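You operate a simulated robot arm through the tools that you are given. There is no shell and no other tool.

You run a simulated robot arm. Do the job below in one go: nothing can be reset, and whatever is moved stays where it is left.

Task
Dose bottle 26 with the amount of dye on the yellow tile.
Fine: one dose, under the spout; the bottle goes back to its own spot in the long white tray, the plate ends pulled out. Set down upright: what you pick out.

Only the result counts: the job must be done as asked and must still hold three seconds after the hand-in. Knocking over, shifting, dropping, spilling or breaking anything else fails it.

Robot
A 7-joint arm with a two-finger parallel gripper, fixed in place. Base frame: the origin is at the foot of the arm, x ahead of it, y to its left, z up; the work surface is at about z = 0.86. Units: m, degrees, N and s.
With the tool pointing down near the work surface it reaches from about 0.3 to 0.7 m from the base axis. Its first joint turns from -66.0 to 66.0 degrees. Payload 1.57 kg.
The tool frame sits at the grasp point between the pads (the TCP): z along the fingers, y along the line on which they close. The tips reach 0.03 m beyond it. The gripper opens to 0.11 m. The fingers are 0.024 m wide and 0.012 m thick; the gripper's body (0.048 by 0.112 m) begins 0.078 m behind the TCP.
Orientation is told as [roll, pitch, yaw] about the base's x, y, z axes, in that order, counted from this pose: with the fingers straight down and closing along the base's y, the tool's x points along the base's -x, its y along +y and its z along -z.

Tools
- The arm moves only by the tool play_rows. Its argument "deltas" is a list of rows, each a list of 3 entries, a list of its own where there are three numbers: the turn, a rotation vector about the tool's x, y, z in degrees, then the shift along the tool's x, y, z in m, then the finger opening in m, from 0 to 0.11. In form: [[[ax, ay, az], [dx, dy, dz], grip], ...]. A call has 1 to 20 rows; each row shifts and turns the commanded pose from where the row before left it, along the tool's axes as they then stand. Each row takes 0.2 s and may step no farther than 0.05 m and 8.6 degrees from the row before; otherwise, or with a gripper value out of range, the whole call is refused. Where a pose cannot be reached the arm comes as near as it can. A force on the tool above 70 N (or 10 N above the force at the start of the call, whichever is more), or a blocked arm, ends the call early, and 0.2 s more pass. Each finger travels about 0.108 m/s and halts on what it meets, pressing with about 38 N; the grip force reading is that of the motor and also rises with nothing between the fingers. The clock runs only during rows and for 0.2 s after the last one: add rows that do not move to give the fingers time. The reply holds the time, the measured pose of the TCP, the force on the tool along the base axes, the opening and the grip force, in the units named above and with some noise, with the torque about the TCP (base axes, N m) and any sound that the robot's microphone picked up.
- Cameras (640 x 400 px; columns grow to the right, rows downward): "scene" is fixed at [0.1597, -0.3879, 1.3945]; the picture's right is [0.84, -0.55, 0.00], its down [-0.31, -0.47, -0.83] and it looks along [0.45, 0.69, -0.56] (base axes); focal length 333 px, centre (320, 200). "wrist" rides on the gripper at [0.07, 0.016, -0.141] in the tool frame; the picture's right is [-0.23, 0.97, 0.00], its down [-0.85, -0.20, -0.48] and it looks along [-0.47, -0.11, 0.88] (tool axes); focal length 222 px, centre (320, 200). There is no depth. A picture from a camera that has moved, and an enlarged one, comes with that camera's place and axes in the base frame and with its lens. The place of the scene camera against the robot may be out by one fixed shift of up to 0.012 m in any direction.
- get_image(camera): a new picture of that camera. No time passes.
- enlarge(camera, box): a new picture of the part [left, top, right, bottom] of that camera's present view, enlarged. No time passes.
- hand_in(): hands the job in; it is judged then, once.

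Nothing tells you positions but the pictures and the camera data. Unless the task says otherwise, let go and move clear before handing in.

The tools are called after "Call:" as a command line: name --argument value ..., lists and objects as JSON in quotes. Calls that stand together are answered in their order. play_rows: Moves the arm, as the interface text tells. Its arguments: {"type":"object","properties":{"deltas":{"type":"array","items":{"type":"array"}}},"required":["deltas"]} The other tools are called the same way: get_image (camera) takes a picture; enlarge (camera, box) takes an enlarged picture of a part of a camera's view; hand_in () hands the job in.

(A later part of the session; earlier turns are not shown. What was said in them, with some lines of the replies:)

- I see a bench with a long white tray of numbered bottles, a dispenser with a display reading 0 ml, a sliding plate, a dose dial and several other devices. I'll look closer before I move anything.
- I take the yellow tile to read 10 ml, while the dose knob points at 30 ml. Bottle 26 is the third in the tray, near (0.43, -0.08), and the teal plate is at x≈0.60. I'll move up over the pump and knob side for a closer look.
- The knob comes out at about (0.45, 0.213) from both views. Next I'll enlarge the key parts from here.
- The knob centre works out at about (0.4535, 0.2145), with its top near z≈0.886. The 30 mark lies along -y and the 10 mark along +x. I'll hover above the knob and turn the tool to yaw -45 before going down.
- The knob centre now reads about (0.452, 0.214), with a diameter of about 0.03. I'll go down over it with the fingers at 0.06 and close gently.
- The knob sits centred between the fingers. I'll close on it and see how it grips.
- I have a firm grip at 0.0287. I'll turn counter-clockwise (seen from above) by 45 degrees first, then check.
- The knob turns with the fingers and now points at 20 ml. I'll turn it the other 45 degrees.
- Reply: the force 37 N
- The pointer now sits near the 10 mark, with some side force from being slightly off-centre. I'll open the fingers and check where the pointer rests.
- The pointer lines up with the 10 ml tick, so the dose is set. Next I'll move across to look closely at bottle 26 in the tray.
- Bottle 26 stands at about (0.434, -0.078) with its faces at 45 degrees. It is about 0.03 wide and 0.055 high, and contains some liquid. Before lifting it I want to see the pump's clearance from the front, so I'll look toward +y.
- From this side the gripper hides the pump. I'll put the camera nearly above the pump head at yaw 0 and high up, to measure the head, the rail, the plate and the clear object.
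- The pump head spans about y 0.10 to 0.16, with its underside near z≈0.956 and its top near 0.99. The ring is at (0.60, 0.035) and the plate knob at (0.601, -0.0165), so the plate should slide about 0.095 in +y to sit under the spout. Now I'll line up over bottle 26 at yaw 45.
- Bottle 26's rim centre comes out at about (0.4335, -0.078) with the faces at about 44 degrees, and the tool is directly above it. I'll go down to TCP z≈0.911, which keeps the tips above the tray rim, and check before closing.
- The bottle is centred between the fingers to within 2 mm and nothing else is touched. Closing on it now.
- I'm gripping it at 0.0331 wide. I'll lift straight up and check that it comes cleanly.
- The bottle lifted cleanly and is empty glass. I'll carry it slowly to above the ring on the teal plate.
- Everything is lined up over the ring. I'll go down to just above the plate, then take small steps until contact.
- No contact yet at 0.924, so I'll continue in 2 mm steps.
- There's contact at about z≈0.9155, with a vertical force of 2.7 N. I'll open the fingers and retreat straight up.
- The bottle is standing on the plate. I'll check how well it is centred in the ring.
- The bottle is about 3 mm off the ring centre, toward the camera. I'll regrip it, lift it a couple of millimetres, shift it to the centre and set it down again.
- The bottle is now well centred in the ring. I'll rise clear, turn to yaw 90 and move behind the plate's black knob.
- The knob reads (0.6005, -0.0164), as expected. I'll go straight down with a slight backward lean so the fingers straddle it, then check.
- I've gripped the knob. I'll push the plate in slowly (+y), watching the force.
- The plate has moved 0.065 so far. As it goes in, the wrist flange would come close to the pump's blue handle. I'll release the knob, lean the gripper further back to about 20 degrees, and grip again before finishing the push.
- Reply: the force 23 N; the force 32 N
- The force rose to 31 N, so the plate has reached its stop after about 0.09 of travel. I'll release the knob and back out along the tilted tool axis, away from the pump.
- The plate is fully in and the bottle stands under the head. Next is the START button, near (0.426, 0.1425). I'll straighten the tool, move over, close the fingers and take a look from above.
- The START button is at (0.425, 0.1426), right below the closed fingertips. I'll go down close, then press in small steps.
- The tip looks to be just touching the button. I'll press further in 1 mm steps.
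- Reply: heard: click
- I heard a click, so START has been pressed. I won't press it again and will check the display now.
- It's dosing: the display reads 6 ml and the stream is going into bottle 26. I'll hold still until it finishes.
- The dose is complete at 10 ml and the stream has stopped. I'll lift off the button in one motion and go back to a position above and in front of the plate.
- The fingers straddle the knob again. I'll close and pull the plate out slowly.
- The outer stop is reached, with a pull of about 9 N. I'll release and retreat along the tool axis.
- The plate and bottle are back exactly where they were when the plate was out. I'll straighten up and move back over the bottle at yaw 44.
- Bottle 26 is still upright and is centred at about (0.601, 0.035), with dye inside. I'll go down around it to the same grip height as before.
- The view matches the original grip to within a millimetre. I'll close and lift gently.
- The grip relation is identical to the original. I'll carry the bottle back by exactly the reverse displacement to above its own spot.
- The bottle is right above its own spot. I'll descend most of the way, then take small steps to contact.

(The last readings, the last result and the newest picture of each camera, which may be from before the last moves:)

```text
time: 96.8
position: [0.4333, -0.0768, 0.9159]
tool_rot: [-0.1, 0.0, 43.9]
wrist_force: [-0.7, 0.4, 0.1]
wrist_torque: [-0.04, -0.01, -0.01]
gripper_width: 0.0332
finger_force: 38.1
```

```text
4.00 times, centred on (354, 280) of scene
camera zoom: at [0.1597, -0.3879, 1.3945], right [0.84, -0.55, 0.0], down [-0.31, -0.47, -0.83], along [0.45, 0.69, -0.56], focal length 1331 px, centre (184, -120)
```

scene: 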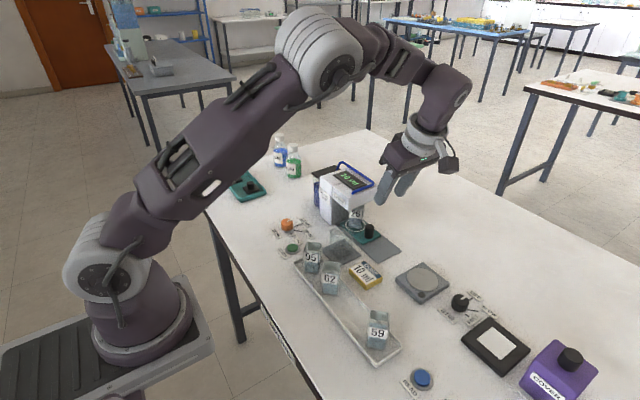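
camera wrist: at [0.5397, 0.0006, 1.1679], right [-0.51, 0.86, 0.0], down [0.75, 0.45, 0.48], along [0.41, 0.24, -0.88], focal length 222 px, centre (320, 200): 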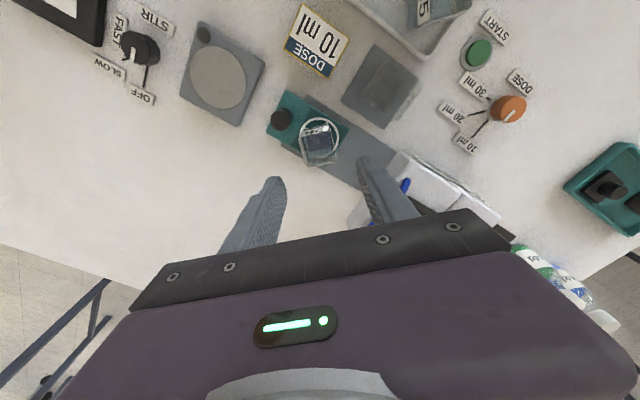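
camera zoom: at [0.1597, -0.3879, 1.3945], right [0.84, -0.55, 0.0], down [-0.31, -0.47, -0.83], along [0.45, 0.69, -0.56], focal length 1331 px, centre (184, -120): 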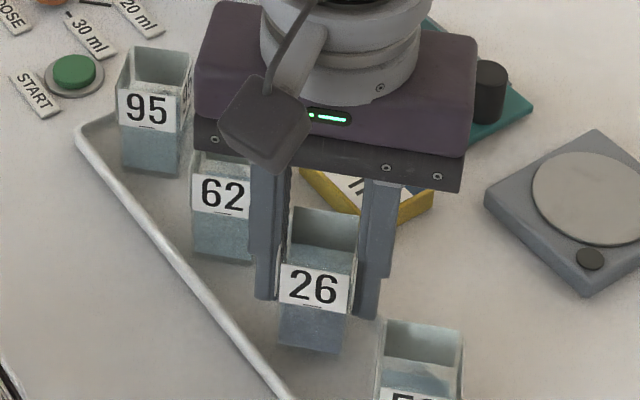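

Call:
play_rows --deltas '[[[0, 0, 0], [0, 0, 0.002], 0.025], [[0, 0, 0], [0, 0, 0], 0.025]]'

Call:
play_rows --deltas '[[[0, 0, 0], [0, 0, 0.001], 0.025], [[0, 0, 0], [0, 0, 0], 0.025]]'

Call:
play_rows --deltas '[[[0, 0, 0], [0, 0, 0.001], 0.025], [[0, 0, 0], [0, 0, 0], 0.025]]'

```text
time: 97.4
position: [0.4357, -0.0763, 0.9138]
tool_rot: [0.0, 0.0, 43.9]
wrist_force: [0.2, 0.4, -0.4]
wrist_torque: [0.01, 0.01, 0.01]
gripper_width: 0.0332
finger_force: 38.3
```

```text
time: 98.0
position: [0.4342, -0.0773, 0.9113]
tool_rot: [0.0, 0.0, 44.0]
wrist_force: [-0.1, -0.7, -0.3]
wrist_torque: [-0.01, 0.01, -0.02]
gripper_width: 0.0331
finger_force: 37.5
```

```text
time: 98.6
position: [0.4345, -0.0764, 0.9113]
tool_rot: [-0.1, 0.0, 44.0]
wrist_force: [-0.5, -0.6, -0.3]
wrist_torque: [0.03, 0.02, -0.02]
gripper_width: 0.033
finger_force: 37.8
```

Call:
play_rows --deltas '[[[0, 0, 0], [0, 0, 0.0007], 0.025], [[0, 0, 0], [0, 0, 0], 0.025]]'

Call:
enlarge --camera "scene" --box '[330, 280, 378, 325]'

```text
time: 99.2
position: [0.4336, -0.0772, 0.911]
tool_rot: [0.0, -0.1, 44.0]
wrist_force: [-0.8, -0.8, -1.3]
wrist_torque: [-0.02, 0.04, 0.01]
gripper_width: 0.0332
finger_force: 38.5
```

```text
8.89 times, centred on (354, 302) of scene
camera zoom: at [0.1597, -0.3879, 1.3945], right [0.84, -0.55, 0.0], down [-0.31, -0.47, -0.83], along [0.45, 0.69, -0.56], focal length 2957 px, centre (18, -711)
```

zoom: 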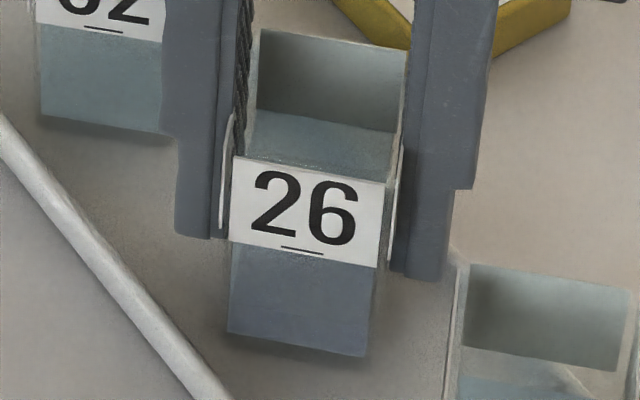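

Call:
play_rows --deltas '[[[0, 0, 0], [0, 0, 0.0007], 0.025], [[0, 0, 0], [0, 0, 0], 0.025]]'

Call:
play_rows --deltas '[[[0, 0, 0], [0, 0, 0.0007], 0.025], [[0, 0, 0], [0, 0, 0], 0.025]]'

```text
time: 99.8
position: [0.4341, -0.0776, 0.9105]
tool_rot: [0.0, 0.0, 44.0]
wrist_force: [-0.2, -0.2, 10.0]
wrist_torque: [-0.01, 0.08, -0.03]
gripper_width: 0.0331
finger_force: 38.0
```

```text
time: 100.4
position: [0.4344, -0.0768, 0.9101]
tool_rot: [-0.1, -0.2, 43.9]
wrist_force: [-2.9, 3.1, 33.4]
wrist_torque: [-0.01, 0.27, -0.03]
gripper_width: 0.0331
finger_force: 38.6
```

There's firm contact with the tray floor. I'll back off that last press slightly, then open the fingers.

Call:
play_rows --deltas '[[[0, 0, 0], [0, 0, -0.0009], 0.025], [[0, 0, 0], [0, 0, 0], 0.025]]'

Call:
play_rows --deltas '[[[0, 0, 0], [0, 0, 0], 0.034], [[0, 0, 0], [0, 0, 0], 0.04], [[0, 0, 0], [0, 0, 0], 0.05], [[0, 0, 0], [0, 0, 0], 0.06], [[0, 0, 0], [0, 0, 0], 0.06]]'

Call:
enlarge --camera "wrist" --box '[240, 130, 400, 230]'

Call:
enlarge --camera "scene" --box '[290, 230, 418, 330]'

```text
time: 101.0
position: [0.4354, -0.078, 0.9116]
tool_rot: [0.0, 0.1, 44.0]
wrist_force: [1.9, -1.0, 7.8]
wrist_torque: [-0.05, -0.11, 0.0]
gripper_width: 0.033
finger_force: 38.7
```

```text
time: 102.2
position: [0.434, -0.0769, 0.9106]
tool_rot: [0.0, 0.0, 43.9]
wrist_force: [-0.3, 0.0, 0.0]
wrist_torque: [-0.01, 0.05, -0.02]
gripper_width: 0.06
finger_force: 0.1
```

```text
4.00 times, centred on (320, 180) of wrist
camera zoom: at [0.3733, -0.1141, 1.0518], right [-0.51, 0.86, 0.0], down [0.75, 0.45, 0.48], along [0.41, 0.25, -0.88], focal length 888 px, centre (320, 280)
```

zoom: 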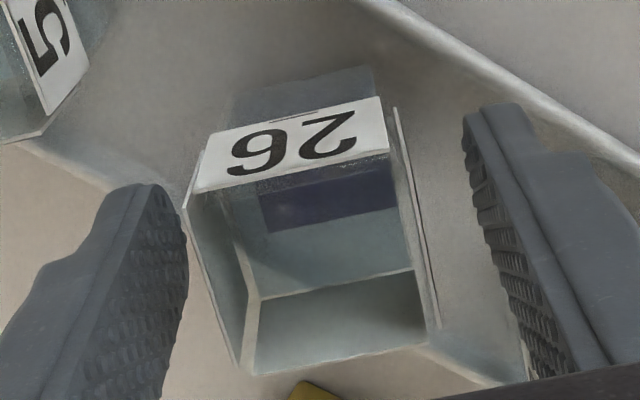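

```text
4.00 times, centred on (354, 280) of scene
camera zoom: at [0.1597, -0.3879, 1.3945], right [0.84, -0.55, 0.0], down [-0.31, -0.47, -0.83], along [0.45, 0.69, -0.56], focal length 1331 px, centre (184, -120)
```

zoom: 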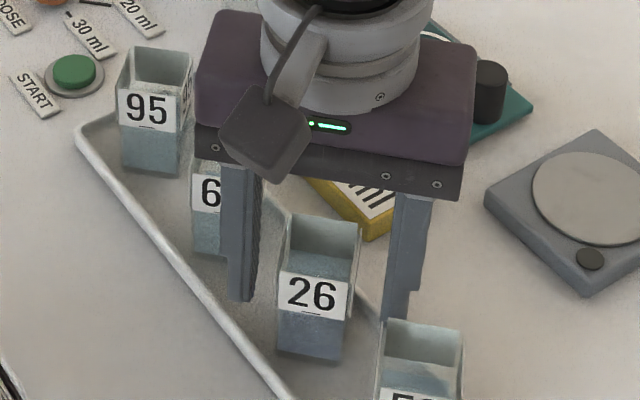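

Bottle 26 stands upright in its spot. I'll retreat straight up and make a final check.

Call:
play_rows --deltas '[[[0, 0, 0], [0, 0, -0.015], 0.06], [[0, 0, 0], [0, 0, -0.03], 0.06], [[0, 0, 0], [0, 0, -0.04], 0.06], [[0, 0, 0], [0, 0, -0.04], 0.06], [[0, 0, 0], [0, 0, -0.04], 0.06], [[0, 0, 0], [0, 0, -0.04], 0.06], [[0, 0, 0], [0, 0, 0], 0.06]]'

Call:
get_image --camera "scene"

Call:
enlarge --camera "scene" --box '[260, 220, 420, 320]'

Call:
enlarge --camera "scene" --box '[320, 240, 480, 340]'

Call:
enlarge --camera "wrist" --box '[200, 60, 400, 185]'

```text
time: 103.8
position: [0.4335, -0.0772, 1.1168]
tool_rot: [0.1, 0.0, 43.9]
wrist_force: [0.6, 0.1, 0.7]
wrist_torque: [0.01, -0.01, -0.01]
gripper_width: 0.06
finger_force: 0.0
```

```text
taken
```

scene: 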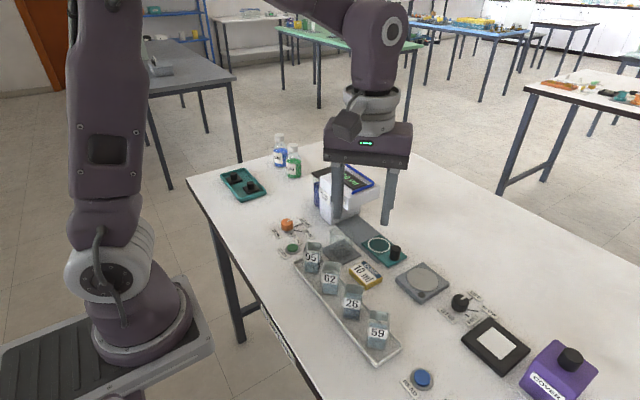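

```text
4.00 times, centred on (340, 270) of scene
camera zoom: at [0.1597, -0.3879, 1.3945], right [0.84, -0.55, 0.0], down [-0.31, -0.47, -0.83], along [0.45, 0.69, -0.56], focal length 1331 px, centre (240, -80)
```

zoom: 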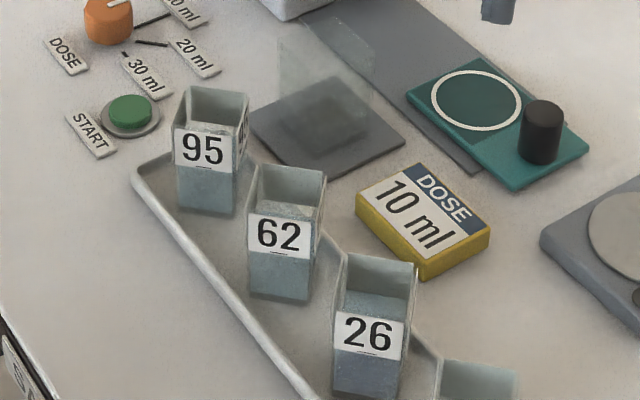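

```text
4.00 times, centred on (400, 290) of scene
camera zoom: at [0.1597, -0.3879, 1.3945], right [0.84, -0.55, 0.0], down [-0.31, -0.47, -0.83], along [0.45, 0.69, -0.56], focal length 1331 px, centre (0, -160)
```

zoom: 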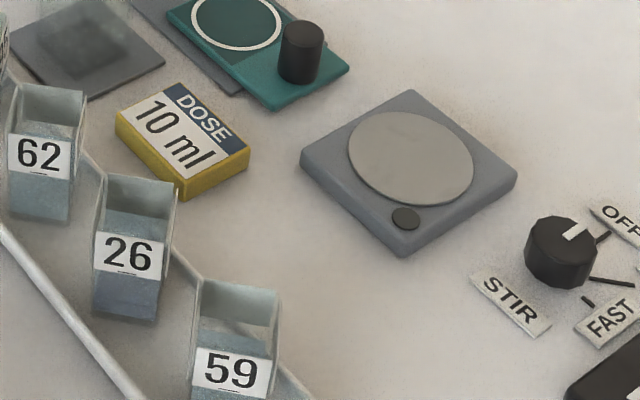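

```text
3.20 times, centred on (300, 122) of wrist
camera zoom: at [0.3733, -0.1141, 1.2578], right [-0.51, 0.86, 0.0], down [0.75, 0.45, 0.48], along [0.41, 0.25, -0.88], focal length 711 px, centre (384, 448)
```

zoom: 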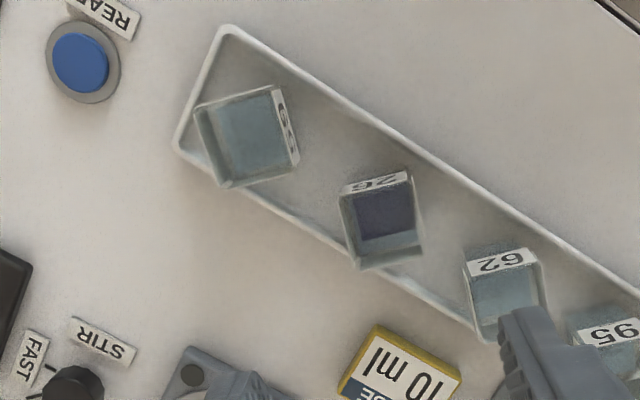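

Call:
enlarge --camera "scene" --box '[300, 150, 428, 250]'

Call:
enlarge --camera "scene" --box '[264, 210, 344, 260]'

```text
4.00 times, centred on (364, 200) of scene
camera zoom: at [0.1597, -0.3879, 1.3945], right [0.84, -0.55, 0.0], down [-0.31, -0.47, -0.83], along [0.45, 0.69, -0.56], focal length 1331 px, centre (144, 200)
```

zoom: 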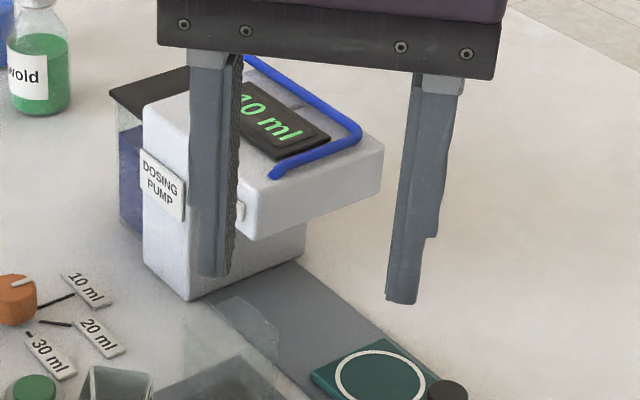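

```text
8.00 times, centred on (304, 235) of scene
camera zoom: at [0.1597, -0.3879, 1.3945], right [0.84, -0.55, 0.0], down [-0.31, -0.47, -0.83], along [0.45, 0.69, -0.56], focal length 2662 px, centre (448, -80)
```

zoom: 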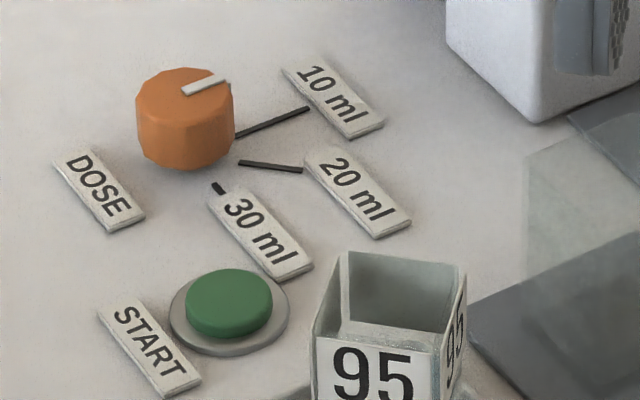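

The pump shows 10 ml from a single dose. Bottle 26 stands upright with the dye at its own spot in the tray, the plate is pulled out, nothing else has moved, and the arm is clear. I'm handing in.

Call:
hand_in

```text
The job is handed in.
```

Bottle 26 has one 10 ml dose of dye, the amount on the yellow tile, and the job is handed in.

- **Dose:** I turned the dose knob from 30 ml to 10 ml and slid the plate in to its stop, with the bottle under the spout. I pressed START once, and the pump display read 10 ml when it finished.
- **Bottle:** It stands upright in its own spot in the long white tray, within about 1–2 mm of where it started.
- **Plate:** It is pulled out to its outer stop, in the same position as at the beginning.
- **Everything else:** In the final pictures nothing else had moved, tipped or spilled. The gripper is open and raised clear of the tray.
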